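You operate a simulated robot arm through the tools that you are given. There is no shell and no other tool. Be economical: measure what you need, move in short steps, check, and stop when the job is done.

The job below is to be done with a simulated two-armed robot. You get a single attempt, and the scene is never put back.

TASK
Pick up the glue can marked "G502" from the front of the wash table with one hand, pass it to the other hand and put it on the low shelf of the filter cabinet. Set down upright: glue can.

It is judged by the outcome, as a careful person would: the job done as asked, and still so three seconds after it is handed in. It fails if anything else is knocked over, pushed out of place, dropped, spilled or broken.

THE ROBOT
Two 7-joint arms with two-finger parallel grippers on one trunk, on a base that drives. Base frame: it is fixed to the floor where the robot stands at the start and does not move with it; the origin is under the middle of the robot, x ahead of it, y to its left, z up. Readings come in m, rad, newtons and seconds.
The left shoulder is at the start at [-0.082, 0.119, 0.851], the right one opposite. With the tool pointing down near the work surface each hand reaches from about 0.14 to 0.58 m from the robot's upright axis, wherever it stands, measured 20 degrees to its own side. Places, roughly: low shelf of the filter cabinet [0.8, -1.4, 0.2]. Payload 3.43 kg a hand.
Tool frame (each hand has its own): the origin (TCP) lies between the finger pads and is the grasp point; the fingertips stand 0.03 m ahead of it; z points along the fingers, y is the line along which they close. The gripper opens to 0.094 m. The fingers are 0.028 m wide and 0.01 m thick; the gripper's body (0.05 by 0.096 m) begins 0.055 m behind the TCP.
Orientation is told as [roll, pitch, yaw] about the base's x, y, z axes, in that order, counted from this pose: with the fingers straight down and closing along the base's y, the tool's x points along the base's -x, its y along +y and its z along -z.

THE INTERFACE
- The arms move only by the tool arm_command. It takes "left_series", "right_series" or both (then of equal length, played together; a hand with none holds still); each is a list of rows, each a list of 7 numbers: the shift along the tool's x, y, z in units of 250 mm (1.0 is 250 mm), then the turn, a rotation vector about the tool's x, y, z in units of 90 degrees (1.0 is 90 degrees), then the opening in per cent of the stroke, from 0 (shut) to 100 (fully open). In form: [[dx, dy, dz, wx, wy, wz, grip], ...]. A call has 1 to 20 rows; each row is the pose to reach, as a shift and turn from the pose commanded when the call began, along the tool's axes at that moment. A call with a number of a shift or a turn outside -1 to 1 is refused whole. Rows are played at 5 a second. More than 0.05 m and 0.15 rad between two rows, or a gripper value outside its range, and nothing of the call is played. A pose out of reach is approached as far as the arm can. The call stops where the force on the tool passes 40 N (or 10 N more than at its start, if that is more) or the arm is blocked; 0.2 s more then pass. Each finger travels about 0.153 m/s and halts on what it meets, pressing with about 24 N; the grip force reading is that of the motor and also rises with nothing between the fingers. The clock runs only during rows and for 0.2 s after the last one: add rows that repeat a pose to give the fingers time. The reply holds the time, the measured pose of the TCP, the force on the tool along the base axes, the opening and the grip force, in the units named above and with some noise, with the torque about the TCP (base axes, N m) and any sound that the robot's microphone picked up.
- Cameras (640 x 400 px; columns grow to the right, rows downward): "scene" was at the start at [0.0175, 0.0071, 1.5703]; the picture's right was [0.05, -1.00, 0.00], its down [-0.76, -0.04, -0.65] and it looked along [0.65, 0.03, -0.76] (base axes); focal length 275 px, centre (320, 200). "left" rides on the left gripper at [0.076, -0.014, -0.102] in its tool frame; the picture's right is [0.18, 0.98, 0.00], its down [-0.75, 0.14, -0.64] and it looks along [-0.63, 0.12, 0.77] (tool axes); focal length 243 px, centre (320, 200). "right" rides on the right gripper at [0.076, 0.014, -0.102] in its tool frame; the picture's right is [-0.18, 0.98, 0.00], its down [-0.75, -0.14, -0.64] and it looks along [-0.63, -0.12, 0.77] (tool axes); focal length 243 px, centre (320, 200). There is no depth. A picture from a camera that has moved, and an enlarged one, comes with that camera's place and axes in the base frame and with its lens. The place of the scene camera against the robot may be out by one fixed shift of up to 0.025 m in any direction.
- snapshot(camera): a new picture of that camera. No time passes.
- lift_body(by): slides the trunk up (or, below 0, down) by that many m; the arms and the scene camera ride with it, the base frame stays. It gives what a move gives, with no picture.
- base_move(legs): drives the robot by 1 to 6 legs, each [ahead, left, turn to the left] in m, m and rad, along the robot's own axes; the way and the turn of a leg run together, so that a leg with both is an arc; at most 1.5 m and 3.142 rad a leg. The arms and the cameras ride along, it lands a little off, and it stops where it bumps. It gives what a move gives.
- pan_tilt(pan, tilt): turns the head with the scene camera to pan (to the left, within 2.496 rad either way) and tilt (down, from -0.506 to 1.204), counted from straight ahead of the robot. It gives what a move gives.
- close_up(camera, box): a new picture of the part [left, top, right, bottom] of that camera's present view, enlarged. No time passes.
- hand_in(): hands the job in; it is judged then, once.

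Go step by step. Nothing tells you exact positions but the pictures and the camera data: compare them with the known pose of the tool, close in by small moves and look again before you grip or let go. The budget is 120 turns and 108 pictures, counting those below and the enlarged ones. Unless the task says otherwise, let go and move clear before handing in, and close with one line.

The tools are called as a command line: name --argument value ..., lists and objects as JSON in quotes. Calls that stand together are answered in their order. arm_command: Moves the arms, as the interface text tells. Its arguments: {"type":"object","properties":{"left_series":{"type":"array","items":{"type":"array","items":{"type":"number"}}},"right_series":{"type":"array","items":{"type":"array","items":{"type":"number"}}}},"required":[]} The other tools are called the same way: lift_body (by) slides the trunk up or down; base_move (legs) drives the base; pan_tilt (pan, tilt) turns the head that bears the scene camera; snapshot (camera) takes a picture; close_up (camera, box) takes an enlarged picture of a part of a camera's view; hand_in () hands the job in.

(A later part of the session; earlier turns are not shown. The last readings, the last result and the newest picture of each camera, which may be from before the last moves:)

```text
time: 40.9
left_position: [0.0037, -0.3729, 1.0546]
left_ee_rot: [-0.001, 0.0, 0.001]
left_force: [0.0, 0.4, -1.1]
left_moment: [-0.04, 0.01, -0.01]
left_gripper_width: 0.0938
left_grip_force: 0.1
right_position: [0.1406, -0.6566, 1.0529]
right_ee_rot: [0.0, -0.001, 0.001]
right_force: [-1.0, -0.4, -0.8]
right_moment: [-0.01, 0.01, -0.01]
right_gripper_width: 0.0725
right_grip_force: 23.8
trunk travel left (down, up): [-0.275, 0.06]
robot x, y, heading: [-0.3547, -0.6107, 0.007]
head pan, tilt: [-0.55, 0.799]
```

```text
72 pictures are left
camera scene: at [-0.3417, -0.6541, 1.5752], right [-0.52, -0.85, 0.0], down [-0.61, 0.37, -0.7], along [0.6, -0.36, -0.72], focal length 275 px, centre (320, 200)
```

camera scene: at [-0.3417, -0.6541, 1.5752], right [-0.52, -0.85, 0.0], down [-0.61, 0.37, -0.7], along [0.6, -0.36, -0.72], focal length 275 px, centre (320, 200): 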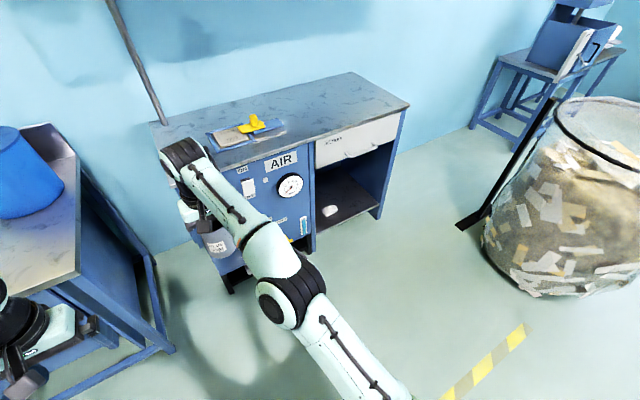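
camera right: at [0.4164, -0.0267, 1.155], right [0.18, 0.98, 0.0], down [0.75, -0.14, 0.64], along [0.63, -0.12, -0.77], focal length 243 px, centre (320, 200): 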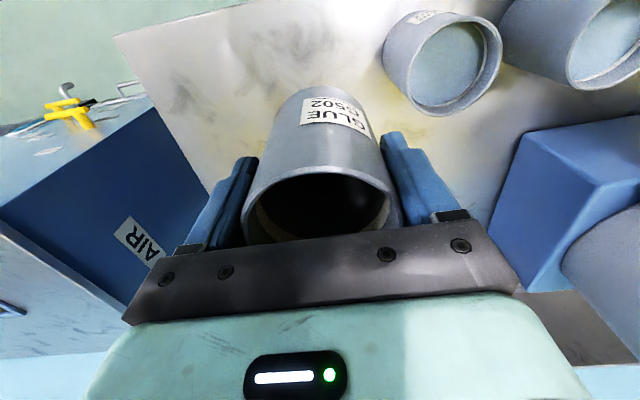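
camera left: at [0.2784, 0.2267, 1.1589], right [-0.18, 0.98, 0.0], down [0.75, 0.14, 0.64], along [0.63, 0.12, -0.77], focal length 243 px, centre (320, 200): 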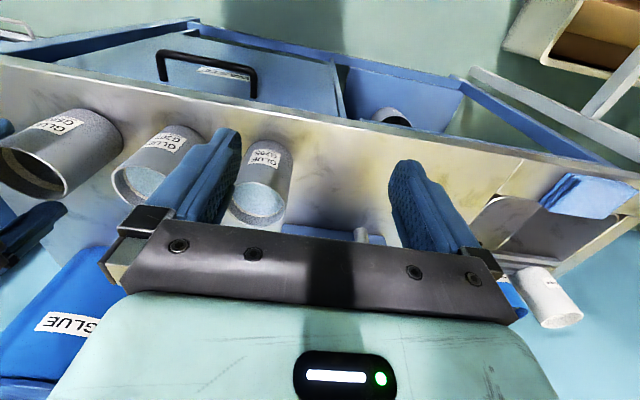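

The low shelf is the open compartment on the right of the cabinet. Its front edge is at x≈0.55, it spans y -1.15 to -1.6, and it is about 0.5 m tall with a small white object inside. Now I'll bring the right hand to a handover spot and start pitching the left hand forward.

arm_command --right_series '[[0.036, -0.028, 0.02, 0, 0, 0, 0], [0.072, -0.056, 0.04, 0, 0, 0, 0], [0.108, -0.084, 0.06, 0, 0, 0, 0], [0.144, -0.112, 0.08, 0, 0, 0, 0], [0.18, -0.14, 0.1, 0, 0, 0, 0], [0.216, -0.168, 0.12, 0, 0, 0, 0], [0.252, -0.196, 0.14, 0, 0, 0, 0], [0.288, -0.224, 0.16, 0, 0, 0, 0], [0.324, -0.252, 0.18, 0, 0, 0, 0], [0.36, -0.28, 0.2, 0, 0, 0, 0], [0.36, -0.28, 0.2, 0, 0, 0, 0]]' --left_series '[[-0.02, 0.016, 0, 0, -0.0833, 0, 100], [-0.04, 0.032, 0, 0, -0.1667, 0, 100], [-0.06, 0.048, 0, 0, -0.25, 0, 100], [-0.08, 0.064, 0, 0, -0.3333, 0, 100], [-0.1, 0.08, 0, 0, -0.4167, 0, 100], [-0.12, 0.096, 0, 0, -0.5, 0, 100], [-0.14, 0.112, 0, 0, -0.5833, 0, 100], [-0.16, 0.128, 0, 0, -0.6667, 0, 100], [-0.18, 0.144, 0, 0, -0.75, 0, 100], [-0.2, 0.16, 0, 0, -0.8333, 0, 100], [-0.2, 0.16, 0, 0, -0.8333, 0, 100]]'

pan_tilt --pan 0.1 --tilt 0.86

snapshot --camera "scene"

```text
time: 43.3
left_position: [0.0547, -0.3329, 1.0564]
left_ee_rot: [0.002, -1.31, 0.0]
left_force: [0.0, 0.5, -0.2]
left_moment: [0.05, -0.03, 0.03]
left_gripper_width: 0.094
left_grip_force: 0.0
right_position: [0.0515, -0.7266, 1.0026]
right_ee_rot: [0.0, -0.001, 0.002]
right_force: [-0.1, 0.4, -0.9]
right_moment: [0.0, -0.02, 0.01]
right_gripper_width: 0.0722
right_grip_force: 24.0
trunk travel left (down, up): [-0.275, 0.06]
robot x, y, heading: [-0.351, -0.6146, 0.002]
head pan, tilt: [-0.55, 0.799]
```

```text
time: 44.4
left_position: [0.0537, -0.3327, 1.0547]
left_ee_rot: [-0.001, -1.31, 0.002]
left_force: [-0.1, -0.6, -0.3]
left_moment: [0.01, 0.02, -0.03]
left_gripper_width: 0.0941
left_grip_force: 0.1
right_position: [0.0514, -0.7251, 1.0021]
right_ee_rot: [-0.002, 0.0, 0.002]
right_force: [-0.5, -0.3, -1.0]
right_moment: [-0.03, 0.02, 0.02]
right_gripper_width: 0.0725
right_grip_force: 23.6
trunk travel left (down, up): [-0.275, 0.06]
robot x, y, heading: [-0.3487, -0.612, -0.0]
head pan, tilt: [0.099, 0.86]
```

```text
71 pictures are left
camera scene: at [-0.3334, -0.6043, 1.5703], right [0.1, -0.99, 0.0], down [-0.75, -0.08, -0.65], along [0.65, 0.07, -0.76], focal length 275 px, centre (320, 200)
```

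scene: 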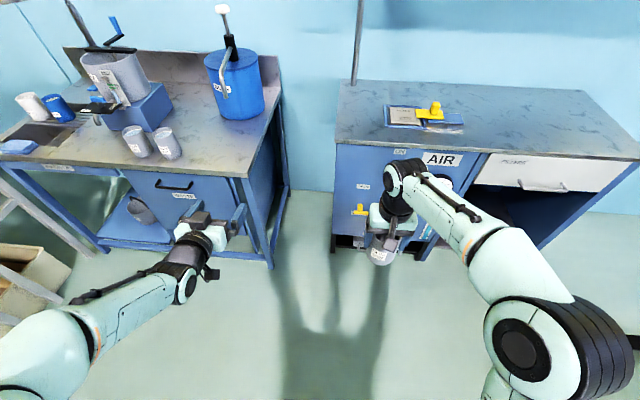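

Both arms are fine and the can is held. Next I'll yaw the left hand -90° so it points at the can.

arm_command --left_series '[[0, 0, 0, 0.0805, 0, 0.0216, 100], [0, 0, 0, 0.161, 0, 0.0432, 100], [0, 0, 0, 0.2415, 0, 0.0647, 100], [0, 0, 0, 0.322, 0, 0.0863, 100], [0, 0, 0, 0.4025, 0, 0.1079, 100], [0, 0, 0, 0.483, 0, 0.1295, 100], [0, 0, 0, 0.5635, 0, 0.1511, 100], [0, 0, 0, 0.644, 0, 0.1727, 100], [0, 0, 0, 0.7245, 0, 0.1942, 100], [0, 0, 0, 0.805, 0, 0.2158, 100], [0, 0, 0, 0.8855, 0, 0.2374, 100], [0, 0, 0, 0.966, 0, 0.259, 100], [0, 0, 0, 0.966, 0, 0.259, 100]]'

snapshot --camera "left"

snapshot --camera "scene"

```text
time: 47.2
left_position: [0.0539, -0.3338, 1.0559]
left_ee_rot: [-0.002, -1.309, -1.571]
left_force: [-0.3, 0.7, -0.3]
left_moment: [0.0, -0.03, 0.01]
left_gripper_width: 0.094
left_grip_force: 0.2
right_position: [0.0518, -0.7251, 1.0016]
right_ee_rot: [0.0, 0.0, 0.001]
right_force: [-0.5, 0.1, -0.2]
right_moment: [0.03, 0.03, 0.02]
right_gripper_width: 0.0721
right_grip_force: 23.7
trunk travel left (down, up): [-0.275, 0.06]
robot x, y, heading: [-0.3492, -0.6161, 0.005]
head pan, tilt: [0.099, 0.86]
```

```text
70 pictures are left
camera left: at [0.0382, -0.2144, 1.0092], right [0.98, 0.05, -0.18], down [0.14, 0.42, 0.89], along [0.12, -0.9, 0.41], focal length 243 px, centre (320, 200)
```

left: 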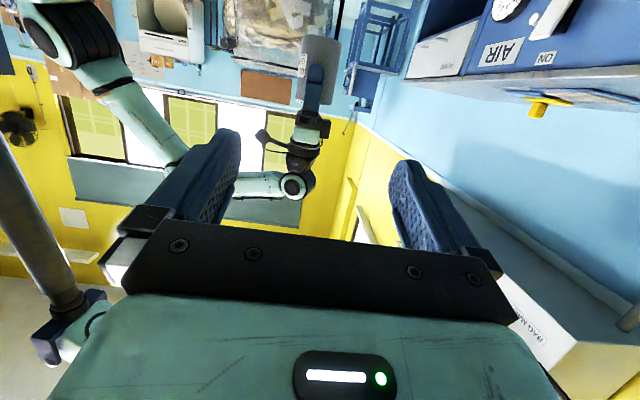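

```text
69 pictures are left
camera scene: at [-0.3338, -0.6043, 1.5703], right [0.1, -0.99, 0.0], down [-0.75, -0.08, -0.65], along [0.65, 0.07, -0.76], focal length 275 px, centre (320, 200)
```

scene: 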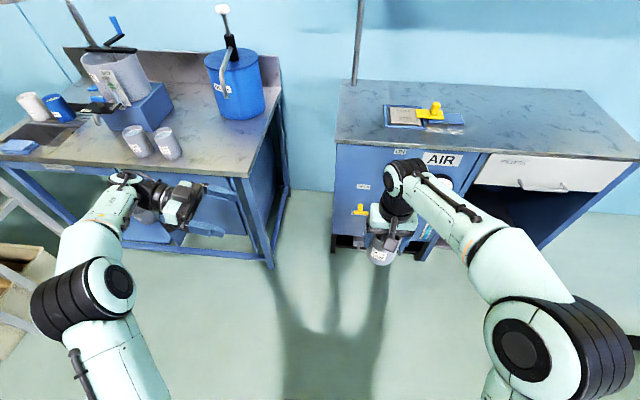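

The can reads as upright, with its base at z≈0.934 and its axis at about (0.052, -0.726). I'll bring the left hand to a pre-grasp roughly 13 cm back along its approach.

arm_command --left_series '[[-0.0136, 0, 0.125, 0, 0, 0, 100], [-0.0272, 0, 0.25, 0, 0, 0, 100], [-0.0408, 0, 0.375, 0, 0, 0, 100], [-0.0545, -0.004, 0.5, 0, 0, 0, 100], [-0.068, -0.004, 0.625, 0, 0, 0, 100], [-0.0818, -0.008, 0.75, 0, 0, 0, 100], [-0.095, -0.008, 0.875, 0, 0, 0, 100], [-0.109, -0.008, 1.0, 0, 0, 0, 100], [-0.109, -0.008, 1.0, 0, 0, 0, 100]]'

snapshot --camera "left"

close_up --camera "scene" --box '[240, 150, 480, 300]'

```text
time: 49.2
left_position: [0.0531, -0.5816, 1.017]
left_ee_rot: [0.002, -1.309, -1.57]
left_force: [0.7, -1.3, -0.5]
left_moment: [0.03, -0.01, -0.01]
left_gripper_width: 0.094
left_grip_force: 0.0
right_position: [0.0519, -0.7261, 1.0021]
right_ee_rot: [0.001, 0.0, 0.002]
right_force: [-0.1, -1.2, -1.3]
right_moment: [0.04, -0.01, -0.01]
right_gripper_width: 0.0719
right_grip_force: 23.8
trunk travel left (down, up): [-0.275, 0.06]
robot x, y, heading: [-0.347, -0.6154, 0.001]
head pan, tilt: [0.099, 0.86]
```

```text
68 pictures are left
camera left: at [0.0378, -0.4625, 0.9712], right [0.98, 0.05, -0.18], down [0.14, 0.43, 0.89], along [0.12, -0.9, 0.41], focal length 243 px, centre (320, 200)
```

left: 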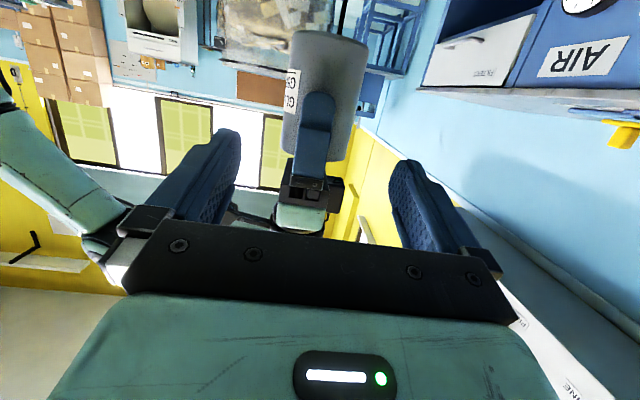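

```text
2.67 times, centred on (360, 225) of scene
camera zoom: at [-0.3335, -0.6039, 1.5703], right [0.1, -0.99, 0.0], down [-0.75, -0.08, -0.65], along [0.65, 0.07, -0.76], focal length 734 px, centre (213, 133)
```

zoom: 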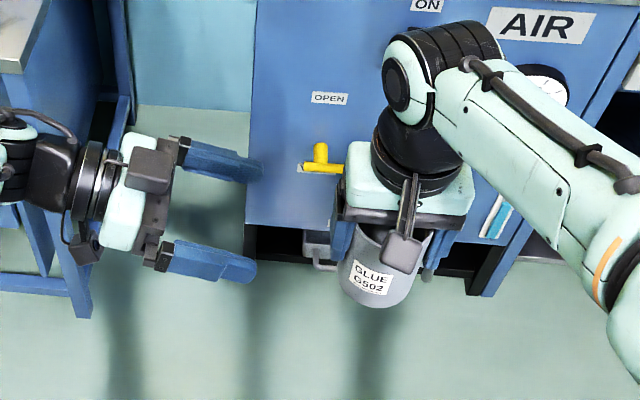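

Aligned. I'll advance to about 3.5 cm short of the grasp, then check.

arm_command --left_series '[[0, 0.006, 0.1, 0, 0, 0, 100], [0, 0.006, 0.2, 0, 0, 0, 100], [0, 0.006, 0.28, 0, 0, 0, 100], [0, 0.006, 0.34, 0, 0, 0, 100], [0, 0.006, 0.4, 0, 0, 0, 100], [0, 0.006, 0.4, 0, 0, 0, 100]]'

snapshot --camera "left"

close_up --camera "scene" --box '[280, 175, 440, 275]'

snapshot --camera "right"

```text
time: 50.6
left_position: [0.0547, -0.678, 0.9905]
left_ee_rot: [0.002, -1.309, -1.57]
left_force: [-0.5, -0.3, 0.0]
left_moment: [0.0, -0.01, 0.0]
left_gripper_width: 0.0942
left_grip_force: 0.1
right_position: [0.0509, -0.7256, 1.0009]
right_ee_rot: [0.0, 0.001, 0.003]
right_force: [0.1, 0.2, -1.2]
right_moment: [-0.01, 0.03, 0.01]
right_gripper_width: 0.0724
right_grip_force: 23.9
trunk travel left (down, up): [-0.275, 0.06]
robot x, y, heading: [-0.3482, -0.6125, 0.0]
head pan, tilt: [0.099, 0.86]
```

```text
66 pictures are left
camera left: at [0.0397, -0.5593, 0.9441], right [0.98, 0.05, -0.18], down [0.14, 0.43, 0.89], along [0.12, -0.9, 0.41], focal length 243 px, centre (320, 200)
```

left: 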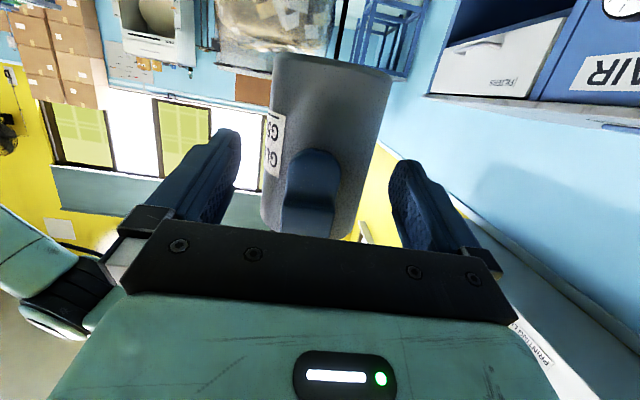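

```text
4.00 times, centred on (360, 225) of scene
camera zoom: at [-0.3334, -0.604, 1.5703], right [0.1, -0.99, 0.0], down [-0.75, -0.08, -0.65], along [0.65, 0.07, -0.76], focal length 1101 px, centre (160, 100)
```

zoom: 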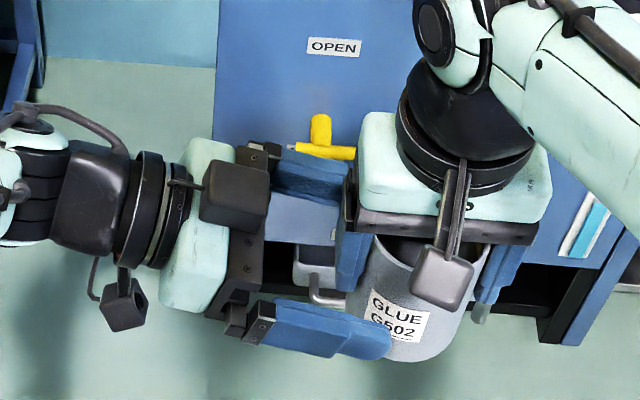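

```text
64 pictures are left
camera right: at [-0.024, -0.7101, 1.1041], right [0.18, 0.98, 0.0], down [0.75, -0.14, 0.64], along [0.63, -0.12, -0.77], focal length 243 px, centre (320, 200)
```

right: 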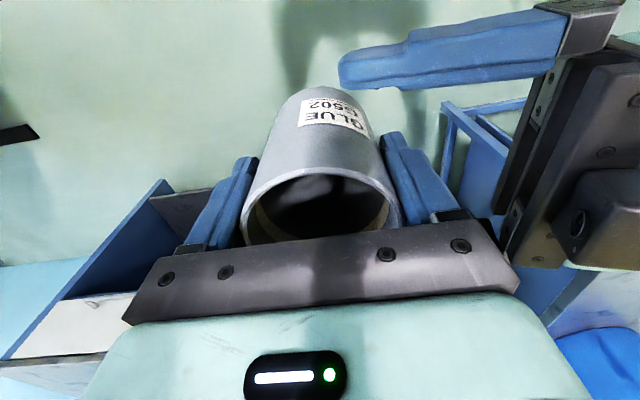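

Clear so far. I'll take the last 3.2 cm with small steps.

arm_command --left_series '[[0, 0, 0.04, 0, 0, 0, 100], [0, 0, 0.08, 0, 0, 0, 100], [0, 0, 0.11, 0, 0, 0, 100], [0, 0, 0.128, 0, 0, 0, 100], [0, 0, 0.128, 0, 0, 0, 100]]'

snapshot --camera "left"

close_up --camera "scene" --box '[280, 175, 440, 275]'

snapshot --camera "right"

```text
time: 51.8
left_position: [0.0548, -0.71, 0.983]
left_ee_rot: [0.001, -1.309, -1.571]
left_force: [1.4, -0.5, 0.0]
left_moment: [0.03, 0.01, 0.0]
left_gripper_width: 0.0942
left_grip_force: 0.0
right_position: [0.0522, -0.7249, 1.0013]
right_ee_rot: [-0.001, -0.001, 0.001]
right_force: [0.1, -0.4, -0.6]
right_moment: [-0.02, -0.04, 0.02]
right_gripper_width: 0.0723
right_grip_force: 23.9
trunk travel left (down, up): [-0.275, 0.06]
robot x, y, heading: [-0.3507, -0.6149, 0.001]
head pan, tilt: [0.099, 0.86]
```

```text
63 pictures are left
camera left: at [0.039, -0.5911, 0.9366], right [0.98, 0.05, -0.18], down [0.14, 0.43, 0.89], along [0.12, -0.9, 0.41], focal length 243 px, centre (320, 200)
```

left: 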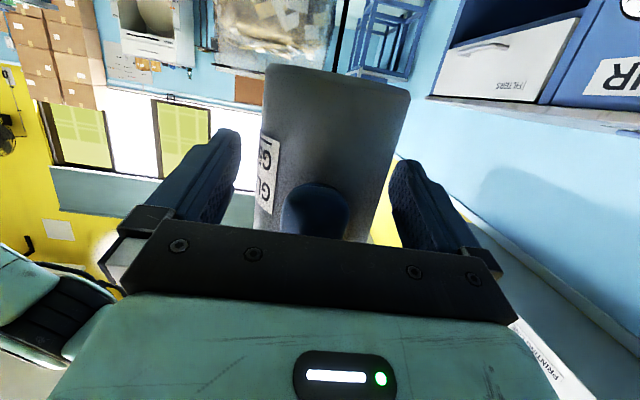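

```text
4.00 times, centred on (360, 225) of scene
camera zoom: at [-0.3334, -0.6042, 1.5703], right [0.1, -0.99, 0.0], down [-0.75, -0.08, -0.65], along [0.65, 0.07, -0.76], focal length 1101 px, centre (160, 100)
```

zoom: 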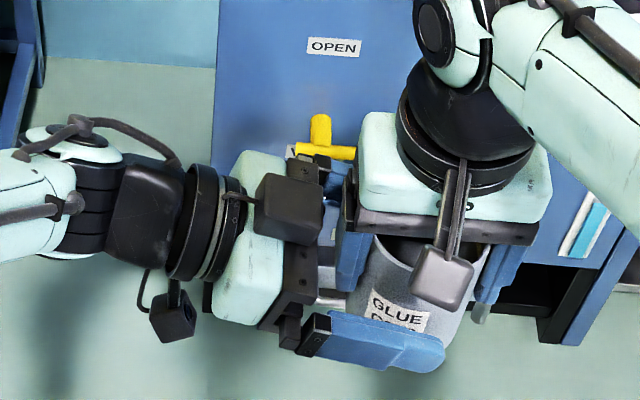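

```text
61 pictures are left
camera right: at [-0.0239, -0.7102, 1.1041], right [0.18, 0.98, 0.0], down [0.75, -0.14, 0.64], along [0.63, -0.12, -0.77], focal length 243 px, centre (320, 200)
```

right: 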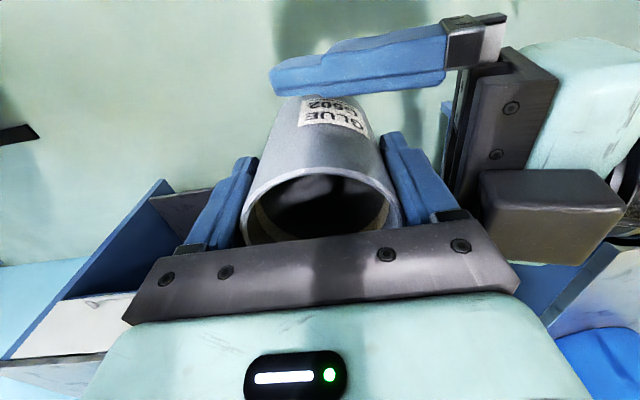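

The left fingers straddle the can with clearance all round. I'll close the left hand gently while the right keeps holding.

arm_command --left_series '[[0, 0, 0, 0, 0, 0, 90], [0, 0, 0, 0, 0, 0, 82], [0, 0, 0, 0, 0, 0, 76], [0, 0, 0, 0, 0, 0, 70], [0, 0, 0, 0, 0, 0, 50], [0, 0, 0, 0, 0, 0, 0], [0, 0, 0, 0, 0, 0, 0]]'

close_up --camera "scene" --box '[280, 175, 440, 275]'

snapshot --camera "left"

```text
time: 53.4
left_position: [0.0549, -0.7091, 0.9821]
left_ee_rot: [-0.001, -1.309, -1.568]
left_force: [10.8, -2.5, -0.4]
left_moment: [0.02, 0.44, 0.28]
left_gripper_width: 0.0708
left_grip_force: 23.9
right_position: [0.0511, -0.7254, 1.0023]
right_ee_rot: [0.0, 0.003, 0.003]
right_force: [-10.5, 2.9, 1.1]
right_moment: [0.0, -0.27, -0.09]
right_gripper_width: 0.0719
right_grip_force: 24.2
trunk travel left (down, up): [-0.275, 0.06]
robot x, y, heading: [-0.3517, -0.6144, 0.003]
head pan, tilt: [0.099, 0.86]
```

```text
4.00 times, centred on (360, 225) of scene
camera zoom: at [-0.3334, -0.6042, 1.5703], right [0.1, -0.99, 0.0], down [-0.75, -0.08, -0.65], along [0.65, 0.07, -0.76], focal length 1101 px, centre (160, 100)
```

zoom: 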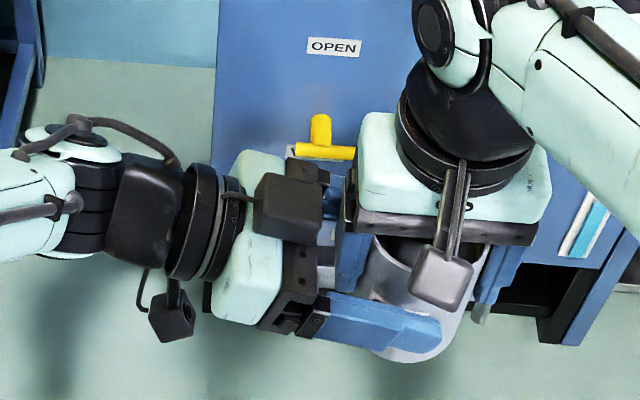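

```text
59 pictures are left
camera left: at [0.0393, -0.5906, 0.9366], right [0.98, 0.05, -0.18], down [0.14, 0.42, 0.89], along [0.12, -0.9, 0.41], focal length 243 px, centre (320, 200)
```

left: 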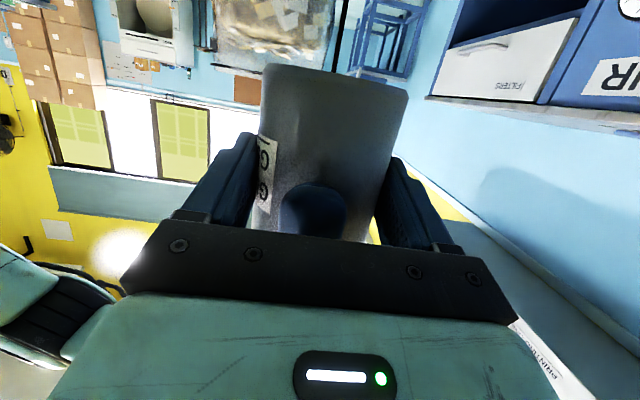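

Both hands hold the can, with about 10 N of sideways tension between them. I'll ease the left hand 2-3 mm in +x to relieve it before releasing.

arm_command --left_series '[[0, 0.004, 0, 0, 0, 0, 0], [0, 0.008, 0, 0, 0, 0, 0], [0, 0.008, 0, 0, 0, 0, 0]]'

```text
time: 54.2
left_position: [0.0566, -0.7092, 0.9824]
left_ee_rot: [0.004, -1.309, -1.575]
left_force: [1.4, -1.7, -1.6]
left_moment: [0.09, -0.47, 0.27]
left_gripper_width: 0.0707
left_grip_force: 24.1
right_position: [0.0517, -0.7252, 1.0027]
right_ee_rot: [0.0, -0.001, 0.003]
right_force: [-1.2, 2.3, 0.9]
right_moment: [0.0, 0.5, -0.24]
right_gripper_width: 0.072
right_grip_force: 24.1
trunk travel left (down, up): [-0.275, 0.06]
robot x, y, heading: [-0.3498, -0.6184, -0.0]
head pan, tilt: [0.099, 0.86]
```

The tension is gone. I'll open the right hand partway, since its inner finger is near the left palm.

arm_command --right_series '[[0, 0, 0, 0, 0, 0, 80], [0, 0, 0, 0, 0, 0, 85], [0, 0, 0, 0, 0, 0, 87], [0, 0, 0, 0, 0, 0, 87]]'

snapshot --camera "right"

close_up --camera "scene" --box '[280, 175, 440, 275]'

```text
time: 55.2
left_position: [0.0572, -0.7097, 0.9832]
left_ee_rot: [0.001, -1.31, -1.57]
left_force: [-0.6, 0.1, 0.1]
left_moment: [0.01, 0.0, 0.0]
left_gripper_width: 0.0707
left_grip_force: 24.4
right_position: [0.0522, -0.7257, 1.0021]
right_ee_rot: [-0.001, 0.001, 0.002]
right_force: [1.3, -0.8, -0.5]
right_moment: [0.04, 0.0, -0.01]
right_gripper_width: 0.0815
right_grip_force: 0.1
trunk travel left (down, up): [-0.275, 0.06]
robot x, y, heading: [-0.3513, -0.6148, -0.003]
head pan, tilt: [0.099, 0.86]
```

```text
58 pictures are left
camera right: at [-0.0239, -0.7102, 1.1041], right [0.18, 0.98, 0.0], down [0.75, -0.14, 0.64], along [0.63, -0.12, -0.77], focal length 243 px, centre (320, 200)
```

right: 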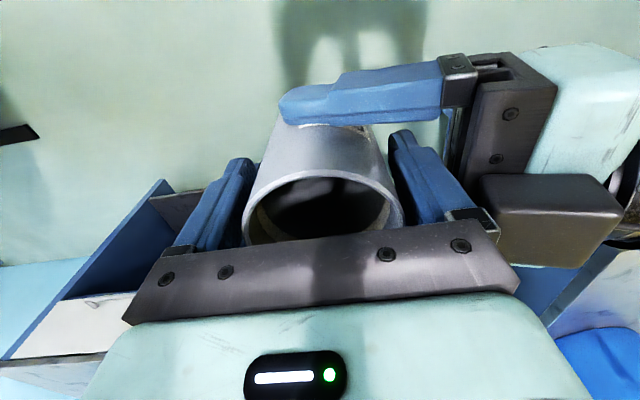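

```text
4.00 times, centred on (360, 225) of scene
camera zoom: at [-0.3334, -0.6042, 1.5703], right [0.1, -0.99, 0.0], down [-0.75, -0.08, -0.65], along [0.65, 0.07, -0.76], focal length 1101 px, centre (160, 100)
```

zoom: 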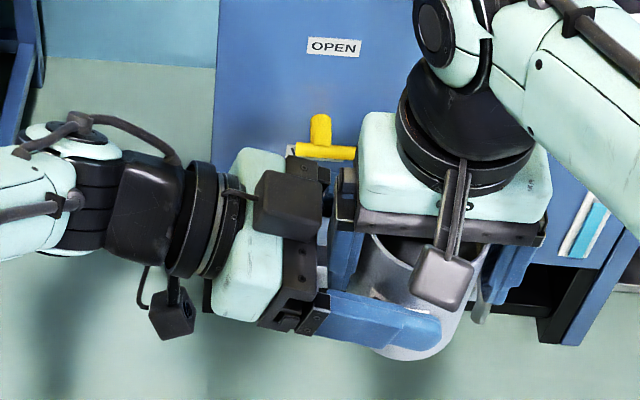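

The left hand holds the can alone, and the right fingers are clear of it. I'll lift the right hand straight up.

arm_command --right_series '[[0, 0, -0.03, 0, 0, 0, 87], [0, 0, -0.08, 0, 0, 0, 87], [0, 0, -0.16, 0, 0, 0, 87], [0, 0, -0.24, 0, 0, 0, 87], [0, 0, -0.32, 0, 0, 0, 87], [0, 0, -0.4, 0, 0, 0, 87], [0, 0, -0.44, 0, 0, 0, 87], [0, 0, -0.44, 0, 0, 0, 87]]'

snapshot --camera "scene"

snapshot --camera "right"

```text
time: 57.0
left_position: [0.0564, -0.7098, 0.9827]
left_ee_rot: [0.0, -1.31, -1.57]
left_force: [-0.1, 0.5, 0.3]
left_moment: [0.02, 0.02, 0.03]
left_gripper_width: 0.0708
left_grip_force: 23.7
right_position: [0.0514, -0.7276, 1.1124]
right_ee_rot: [0.001, 0.0, 0.002]
right_force: [-0.1, 0.4, -0.2]
right_moment: [-0.01, -0.01, 0.01]
right_gripper_width: 0.0817
right_grip_force: 0.1
trunk travel left (down, up): [-0.275, 0.06]
robot x, y, heading: [-0.3474, -0.6135, 0.005]
head pan, tilt: [0.099, 0.86]
```

```text
56 pictures are left
camera scene: at [-0.3334, -0.6042, 1.5703], right [0.1, -0.99, 0.0], down [-0.75, -0.08, -0.65], along [0.65, 0.07, -0.76], focal length 275 px, centre (320, 200)
```

scene: 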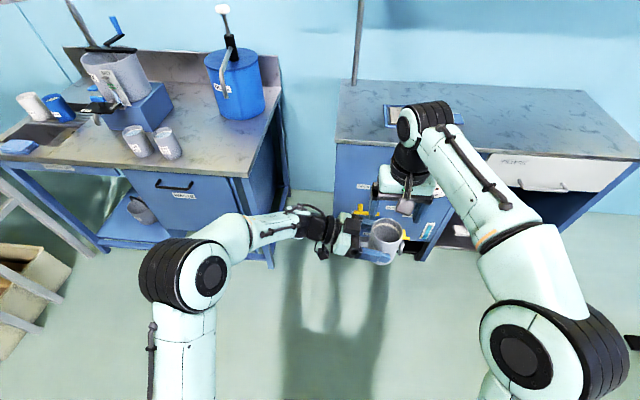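

```text
55 pictures are left
camera right: at [-0.0236, -0.712, 1.2147], right [0.18, 0.98, 0.0], down [0.75, -0.14, 0.64], along [0.63, -0.12, -0.77], focal length 243 px, centre (320, 200)
```

right: 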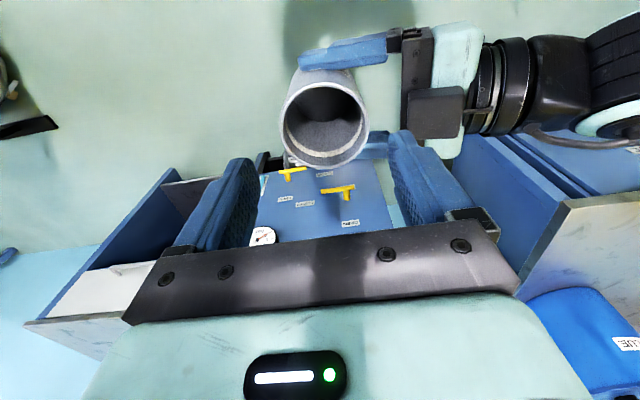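

The handover is complete and the can is upright in the left hand. I'll tuck the right arm back and aside first.

arm_command --right_series '[[0.06, -0.1, 0, 0, 0, 0, 87], [0.12, -0.2, 0, 0, 0, 0, 80], [0.18, -0.3, 0, 0, 0, 0, 60], [0.24, -0.4, 0, 0, 0, 0, 40], [0.3, -0.5, 0, 0, 0, 0, 30], [0.36, -0.6, 0, 0, 0, 0, 30], [0.42, -0.7, 0, 0, 0, 0, 30], [0.48, -0.8, 0, 0, 0, 0, 30]]'

arm_command --left_series '[[0.0, 0, -0.07, -0.0805, 0, -0.0216, 0], [0, 0, -0.14, -0.161, 0, -0.0432, 0], [0, 0, -0.21, -0.2415, 0, -0.0647, 0], [0, 0, -0.28, -0.322, 0, -0.0863, 0], [0, 0, -0.35, -0.4025, 0, -0.1079, 0], [0, 0, -0.42, -0.483, 0, -0.1295, 0], [0, 0, -0.49, -0.5635, 0, -0.1511, 0], [0, 0, -0.56, -0.644, 0, -0.1727, 0], [0, 0, -0.63, -0.7245, 0, -0.1942, 0], [0, 0, -0.7, -0.805, 0, -0.2158, 0], [0, 0, -0.77, -0.8855, 0, -0.2374, 0], [0, 0, -0.84, -0.966, 0, -0.259, 0], [0, 0, -0.84, -0.966, 0, -0.259, 0]]'

snapshot --camera "scene"

snapshot --camera "left"

```text
time: 58.8
left_position: [0.0567, -0.7103, 0.984]
left_ee_rot: [0.001, -1.309, -1.571]
left_force: [-0.4, 0.0, -0.2]
left_moment: [0.0, 0.04, 0.01]
left_gripper_width: 0.0709
left_grip_force: 23.8
right_position: [-0.0683, -0.9277, 1.1125]
right_ee_rot: [0.0, -0.003, 0.003]
right_force: [-0.3, 0.3, 0.3]
right_moment: [0.01, -0.01, -0.02]
right_gripper_width: 0.0283
right_grip_force: 0.0
trunk travel left (down, up): [-0.275, 0.06]
robot x, y, heading: [-0.3507, -0.6137, 0.002]
head pan, tilt: [0.099, 0.86]
```

```text
time: 61.6
left_position: [0.0571, -0.5075, 1.0354]
left_ee_rot: [0.0, -1.309, 0.002]
left_force: [0.2, 1.2, -0.6]
left_moment: [0.03, 0.01, -0.02]
left_gripper_width: 0.0709
left_grip_force: 24.3
right_position: [-0.0682, -0.9276, 1.1131]
right_ee_rot: [0.001, 0.0, 0.002]
right_force: [-0.6, -0.5, 0.5]
right_moment: [-0.04, 0.0, 0.02]
right_gripper_width: 0.0281
right_grip_force: 0.1
trunk travel left (down, up): [-0.275, 0.06]
robot x, y, heading: [-0.3512, -0.6147, 0.001]
head pan, tilt: [0.099, 0.86]
```

```text
54 pictures are left
camera scene: at [-0.3334, -0.6042, 1.5703], right [0.1, -0.99, 0.0], down [-0.75, -0.08, -0.65], along [0.65, 0.07, -0.76], focal length 275 px, centre (320, 200)
```

scene: 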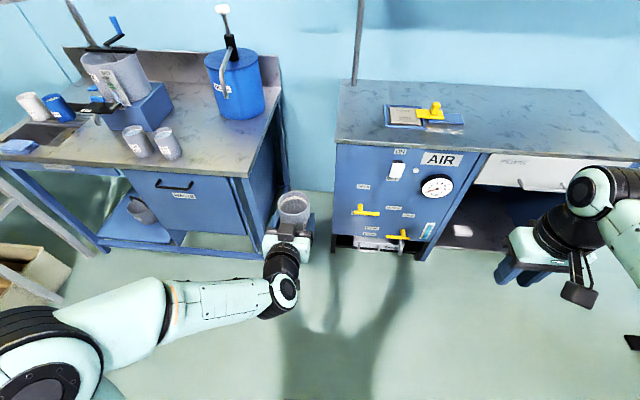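

```text
53 pictures are left
camera left: at [-0.0634, -0.5221, 0.9905], right [-0.05, 0.98, -0.18], down [-0.43, 0.14, 0.89], along [0.9, 0.12, 0.41], focal length 243 px, centre (320, 200)
```

left: 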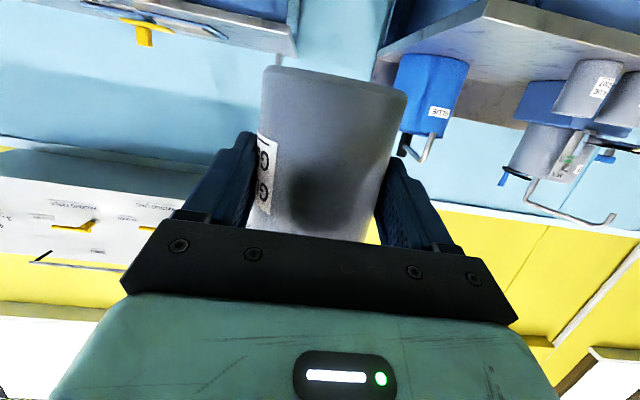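

The left hand holds the can upright and points forward. I'll drive 0.77 m right to stand in front of the shelf, then look in.

base_move --legs '[[0, -0.77, 0]]'

pan_tilt --pan 0.0 --tilt 0.75

snapshot --camera "scene"

```text
time: 68.9
left_position: [0.0535, -1.2981, 1.0367]
left_ee_rot: [0.0, -1.308, -0.011]
left_force: [0.2, 0.1, -1.3]
left_moment: [0.0, -0.02, 0.0]
left_gripper_width: 0.0711
left_grip_force: 23.2
right_position: [-0.074, -1.7171, 1.1109]
right_ee_rot: [-0.001, 0.002, -0.009]
right_force: [1.0, 1.7, 1.1]
right_moment: [-0.01, 0.03, 0.01]
right_gripper_width: 0.0284
right_grip_force: 0.1
trunk travel left (down, up): [-0.275, 0.06]
robot x, y, heading: [-0.353, -1.4028, -0.011]
head pan, tilt: [0.099, 0.86]
```

```text
time: 69.5
left_position: [0.0543, -1.2986, 1.0368]
left_ee_rot: [0.001, -1.309, -0.01]
left_force: [-1.1, -0.1, -1.5]
left_moment: [0.0, 0.0, 0.02]
left_gripper_width: 0.0705
left_grip_force: 24.1
right_position: [-0.0749, -1.7173, 1.1124]
right_ee_rot: [0.002, 0.0, -0.01]
right_force: [-0.7, -0.2, -0.1]
right_moment: [-0.03, 0.02, 0.02]
right_gripper_width: 0.0283
right_grip_force: 0.0
trunk travel left (down, up): [-0.275, 0.06]
robot x, y, heading: [-0.3534, -1.4013, -0.009]
head pan, tilt: [0.0, 0.75]
```

```text
52 pictures are left
camera scene: at [-0.3305, -1.3989, 1.5791], right [-0.01, -1.0, 0.0], down [-0.68, 0.01, -0.73], along [0.73, -0.01, -0.68], focal length 275 px, centre (320, 200)
```

scene: 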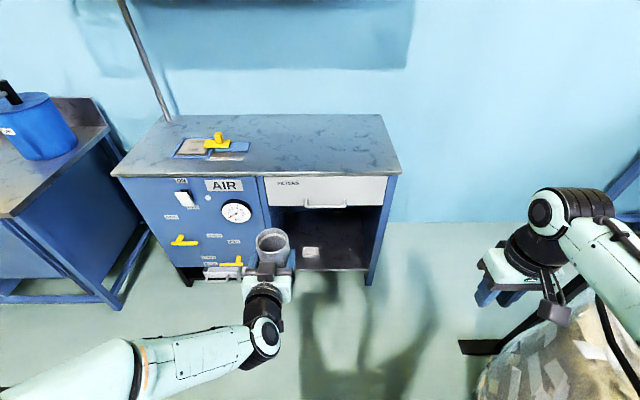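

I see the shelf straight ahead. I'll zoom in on the compartment and the white object inside.

close_up --camera "scene" --box '[250, 170, 410, 290]'

snapshot --camera "right"

pan_tilt --pan -1.2 --tilt 0.85

snapshot --camera "scene"

```text
3.33 times, centred on (330, 230) of scene
camera zoom: at [-0.3305, -1.3989, 1.5791], right [-0.01, -1.0, 0.0], down [-0.68, 0.01, -0.73], along [0.73, -0.01, -0.68], focal length 917 px, centre (287, 100)
```

zoom: 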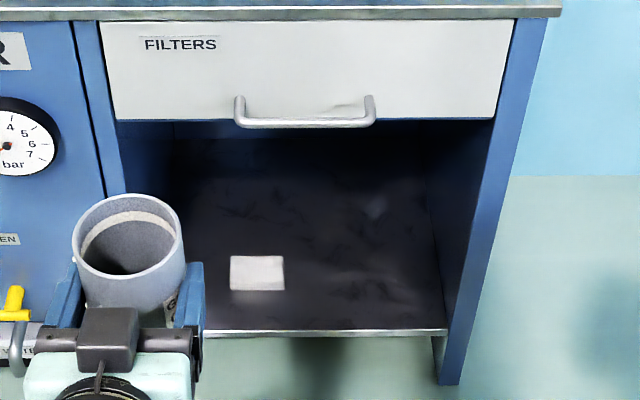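

```text
50 pictures are left
camera right: at [-0.1497, -1.701, 1.2143], right [0.19, 0.98, 0.0], down [0.75, -0.15, 0.64], along [0.63, -0.12, -0.77], focal length 243 px, centre (320, 200)
```

right: 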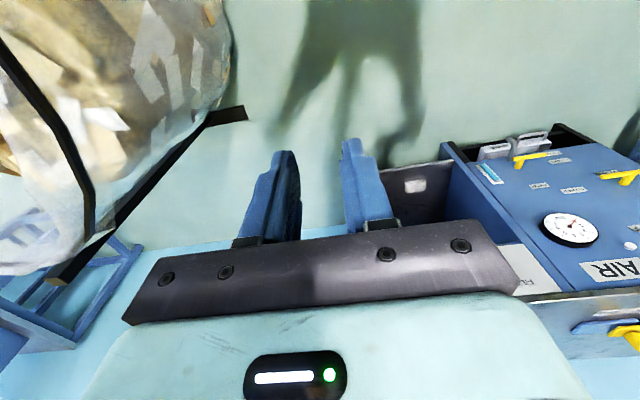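

```text
time: 70.9
left_position: [0.0546, -1.2998, 1.0364]
left_ee_rot: [0.0, -1.309, -0.009]
left_force: [-0.1, -0.1, -0.8]
left_moment: [-0.01, -0.01, 0.0]
left_gripper_width: 0.0707
left_grip_force: 24.3
right_position: [-0.0743, -1.7168, 1.1129]
right_ee_rot: [-0.001, 0.002, -0.007]
right_force: [0.2, -0.1, -0.4]
right_moment: [-0.03, -0.01, -0.03]
right_gripper_width: 0.0282
right_grip_force: 0.1
trunk travel left (down, up): [-0.275, 0.06]
robot x, y, heading: [-0.3508, -1.4012, -0.01]
head pan, tilt: [-1.201, 0.85]
```

```text
49 pictures are left
camera scene: at [-0.3856, -1.4713, 1.5712], right [-0.94, -0.35, 0.0], down [-0.27, 0.7, -0.66], along [0.23, -0.62, -0.75], focal length 275 px, centre (320, 200)
```

scene: 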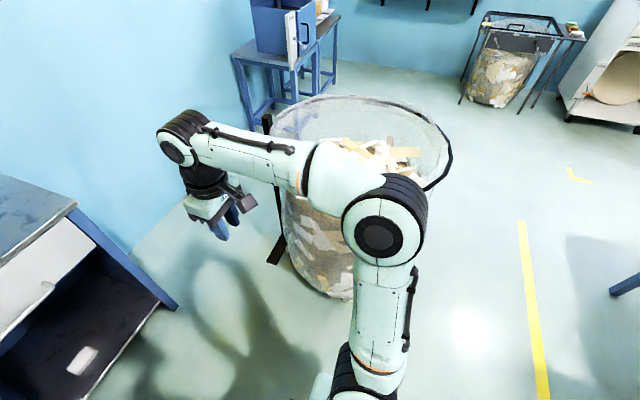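

The white item on the shelf lies at about x 0.65–0.72, y -1.31 to -1.41. I'll place the can to its left and nearer the front, at about (0.61, -1.24). The bin on the right is clear of the elbow. I'll shift slightly left and lower the trunk.

base_move --legs '[[0, 0.06, 0.01]]'

lift_body --by -0.27

pan_tilt --pan 0.0 --tilt 0.75

snapshot --camera "scene"

```text
time: 72.2
left_position: [0.0541, -1.2348, 1.037]
left_ee_rot: [0.0, -1.311, 0.0]
left_force: [0.5, 0.9, -0.9]
left_moment: [0.01, -0.01, -0.03]
left_gripper_width: 0.0708
left_grip_force: 24.5
right_position: [-0.0707, -1.6548, 1.1124]
right_ee_rot: [0.0, 0.001, 0.0]
right_force: [-0.8, -0.6, -0.1]
right_moment: [0.0, 0.03, -0.04]
right_gripper_width: 0.0281
right_grip_force: 0.1
trunk travel left (down, up): [-0.275, 0.06]
robot x, y, heading: [-0.3522, -1.3402, -0.004]
head pan, tilt: [-1.201, 0.85]
```

```text
time: 74.9
left_position: [0.0541, -1.2347, 0.7656]
left_ee_rot: [0.001, -1.308, -0.001]
left_force: [-0.2, 0.2, -0.6]
left_moment: [0.03, 0.01, 0.03]
left_gripper_width: 0.0707
left_grip_force: 23.2
right_position: [-0.0716, -1.6548, 0.8419]
right_ee_rot: [-0.001, 0.001, 0.0]
right_force: [0.8, -0.7, -0.4]
right_moment: [-0.03, 0.02, -0.01]
right_gripper_width: 0.0282
right_grip_force: 0.3
trunk travel left (down, up): [-0.005, 0.33]
robot x, y, heading: [-0.3538, -1.337, -0.0]
head pan, tilt: [-1.201, 0.85]
```

```text
time: 76.3
left_position: [0.0535, -1.2348, 0.7667]
left_ee_rot: [0.001, -1.31, -0.001]
left_force: [0.2, -0.1, 0.0]
left_moment: [0.02, 0.04, 0.01]
left_gripper_width: 0.0709
left_grip_force: 23.2
right_position: [-0.0705, -1.6548, 0.8418]
right_ee_rot: [0.0, 0.0, -0.003]
right_force: [-0.1, -0.1, 0.9]
right_moment: [-0.03, -0.02, 0.01]
right_gripper_width: 0.0282
right_grip_force: 0.1
trunk travel left (down, up): [-0.005, 0.33]
robot x, y, heading: [-0.3518, -1.3389, 0.003]
head pan, tilt: [0.0, 0.75]
```

```text
48 pictures are left
camera scene: at [-0.2812, -1.3385, 1.3053], right [0.0, -1.0, 0.0], down [-0.68, 0.0, -0.73], along [0.73, 0.0, -0.68], focal length 275 px, centre (320, 200)
```

scene: 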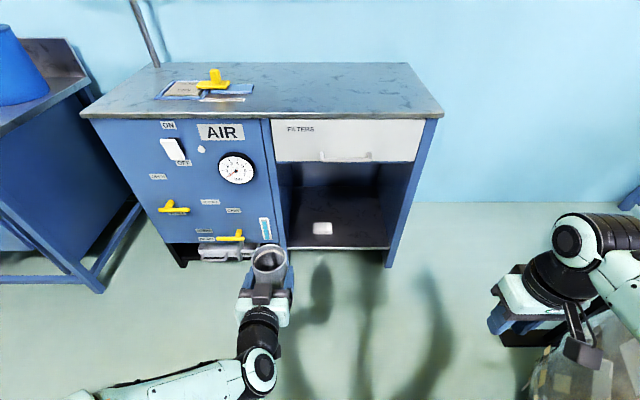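

With better geometry the opening spans y≈-1.18 to -1.67, so left of the card is too tight. I'll place the can to the right of it, at about (0.61, -1.50). I'm lowering the left hand now, while still well clear of the cabinet.

arm_command --left_series '[[0.1095, -0.05, 0.055, 0, 0, 0, 0], [0.219, -0.1, 0.11, 0, 0, 0, 0], [0.3285, -0.15, 0.166, 0, 0, 0, 0], [0.438, -0.2, 0.221, 0, 0, 0, 0], [0.5475, -0.25, 0.276, 0, 0, 0, 0], [0.657, -0.3, 0.331, 0, 0, 0, 0], [0.7665, -0.35, 0.387, 0, 0, 0, 0], [0.876, -0.4, 0.442, 0, 0, 0, 0], [0.876, -0.4, 0.442, 0, 0, 0, 0]]'

snapshot --camera "scene"

```text
time: 78.3
left_position: [0.1052, -1.3352, 0.5258]
left_ee_rot: [-0.002, -1.31, 0.0]
left_force: [0.1, 0.1, -0.5]
left_moment: [0.02, -0.02, 0.04]
left_gripper_width: 0.0708
left_grip_force: 23.8
right_position: [-0.0717, -1.6543, 0.842]
right_ee_rot: [0.001, 0.001, 0.001]
right_force: [-0.2, 0.2, 0.3]
right_moment: [0.02, -0.01, 0.03]
right_gripper_width: 0.0284
right_grip_force: 0.0
trunk travel left (down, up): [-0.005, 0.33]
robot x, y, heading: [-0.3506, -1.3396, 0.003]
head pan, tilt: [0.0, 0.75]
```

```text
47 pictures are left
camera scene: at [-0.2812, -1.3384, 1.3053], right [0.0, -1.0, 0.0], down [-0.68, 0.0, -0.73], along [0.73, 0.0, -0.68], focal length 275 px, centre (320, 200)
```

scene: 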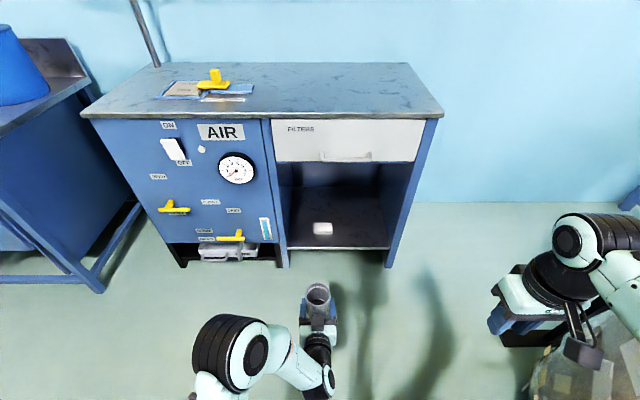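

Still reaching well. I'll lower further to just above shelf height.

arm_command --left_series '[[0.109, -0.057, 0.047, 0, 0, 0, 0], [0.218, -0.114, 0.094, 0, 0, 0, 0], [0.328, -0.171, 0.141, 0, 0, 0, 0], [0.437, -0.228, 0.188, 0, 0, 0, 0], [0.546, -0.285, 0.235, 0, 0, 0, 0], [0.655, -0.342, 0.282, 0, 0, 0, 0], [0.765, -0.4, 0.329, 0, 0, 0, 0], [0.765, -0.4, 0.329, 0, 0, 0, 0]]'

snapshot --camera "left"

snapshot --camera "scene"

```text
time: 80.1
left_position: [0.134, -1.435, 0.3207]
left_ee_rot: [0.0, -1.31, -0.001]
left_force: [-0.1, 0.3, -0.7]
left_moment: [-0.01, 0.02, 0.02]
left_gripper_width: 0.0707
left_grip_force: 24.1
right_position: [-0.0725, -1.6544, 0.8438]
right_ee_rot: [0.0, -0.001, 0.001]
right_force: [-0.3, -0.1, 0.2]
right_moment: [-0.02, -0.01, 0.02]
right_gripper_width: 0.0281
right_grip_force: 0.0
trunk travel left (down, up): [-0.005, 0.33]
robot x, y, heading: [-0.3508, -1.3373, -0.001]
head pan, tilt: [0.0, 0.75]
```

```text
46 pictures are left
camera left: at [0.0141, -1.4491, 0.2741], right [-0.05, 0.98, -0.18], down [-0.42, 0.14, 0.89], along [0.9, 0.12, 0.41], focal length 243 px, centre (320, 200)
```

left: 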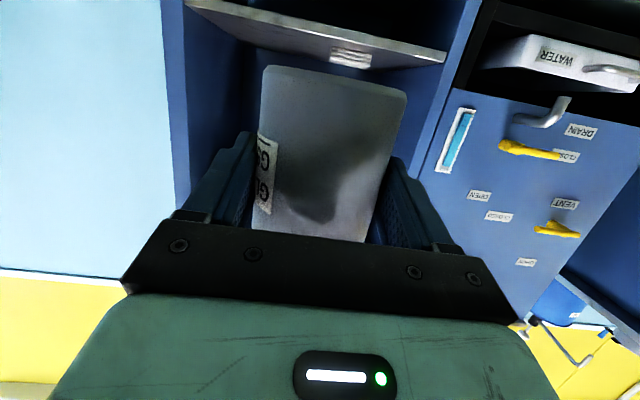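

```text
45 pictures are left
camera scene: at [-0.2812, -1.3384, 1.3053], right [0.0, -1.0, 0.0], down [-0.68, 0.0, -0.73], along [0.73, 0.0, -0.68], focal length 275 px, centre (320, 200)
```

scene: 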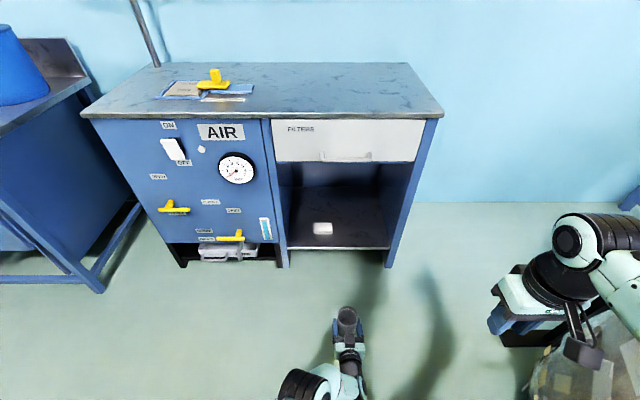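

The hand camera sees the shelf (picture upside down). I'll zoom in to fix its height.

close_up --camera "left" --box '[160, 0, 480, 200]'

close_up --camera "scene" --box '[260, 150, 420, 270]'

```text
2.00 times, centred on (320, 100) of left
camera zoom: at [0.0141, -1.4491, 0.2741], right [-0.05, 0.98, -0.18], down [-0.42, 0.14, 0.89], along [0.9, 0.12, 0.41], focal length 485 px, centre (320, 400)
```

zoom: 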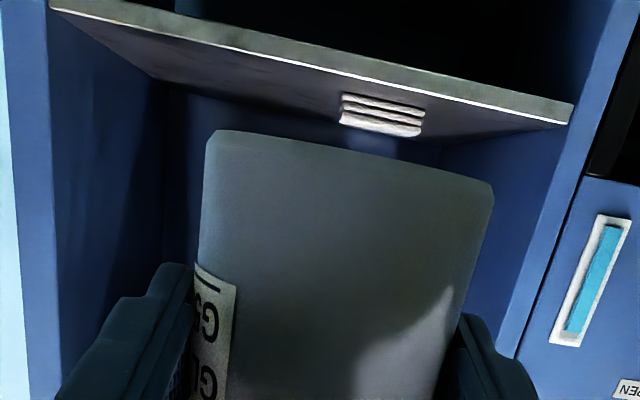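

```text
3.33 times, centred on (340, 210) of scene
camera zoom: at [-0.2812, -1.3384, 1.3053], right [0.0, -1.0, 0.0], down [-0.68, 0.0, -0.73], along [0.73, 0.0, -0.68], focal length 917 px, centre (253, 167)
```

zoom: 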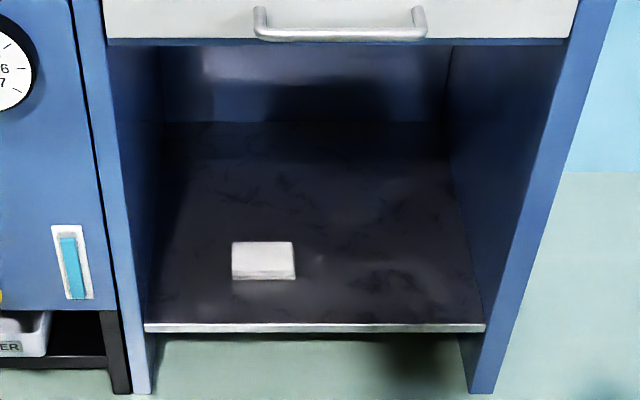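

The shelf's top front edge is at about x 0.58, z 0.177. The paper block on it sits at y -1.305 to -1.406. My can target is (0.64, -1.51), which is right of the block and about 2.5 cm inside the edge. I'll drive forward most of the way.

base_move --legs '[[0, -0.072, 0], [0.36, 0, 0]]'

snapshot --camera "scene"

snapshot --camera "left"

```text
time: 83.3
left_position: [0.493, -1.5087, 0.3198]
left_ee_rot: [-0.001, -1.31, -0.003]
left_force: [0.4, -1.1, -0.2]
left_moment: [0.0, 0.01, 0.0]
left_gripper_width: 0.071
left_grip_force: 24.0
right_position: [0.2864, -1.7272, 0.8431]
right_ee_rot: [-0.001, 0.0, -0.004]
right_force: [1.2, 0.7, -0.6]
right_moment: [0.0, 0.02, -0.04]
right_gripper_width: 0.028
right_grip_force: 0.0
trunk travel left (down, up): [-0.005, 0.33]
robot x, y, heading: [0.0008, -1.4147, -0.004]
head pan, tilt: [0.0, 0.75]
```

```text
42 pictures are left
camera scene: at [0.0777, -1.4115, 1.3053], right [0.0, -1.0, 0.0], down [-0.68, 0.0, -0.73], along [0.73, 0.0, -0.68], focal length 275 px, centre (320, 200)
```

scene: 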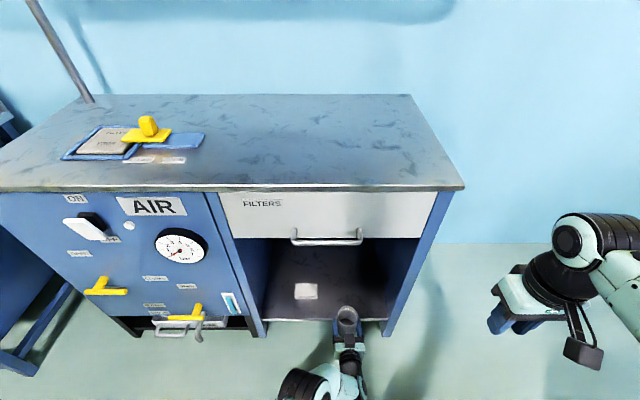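

```text
41 pictures are left
camera left: at [0.3724, -1.5227, 0.2743], right [-0.04, 0.98, -0.18], down [-0.42, 0.14, 0.89], along [0.9, 0.12, 0.41], focal length 243 px, centre (320, 200)
```

left: 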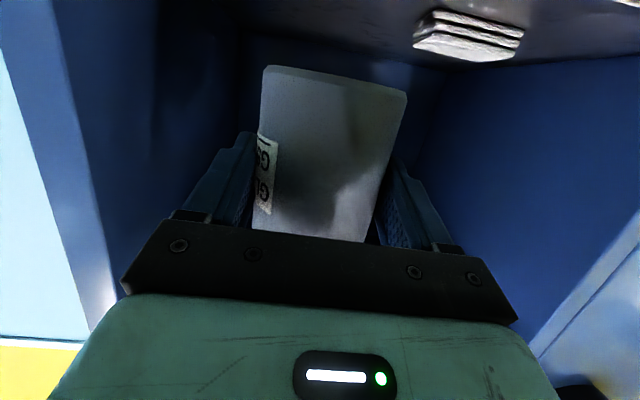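

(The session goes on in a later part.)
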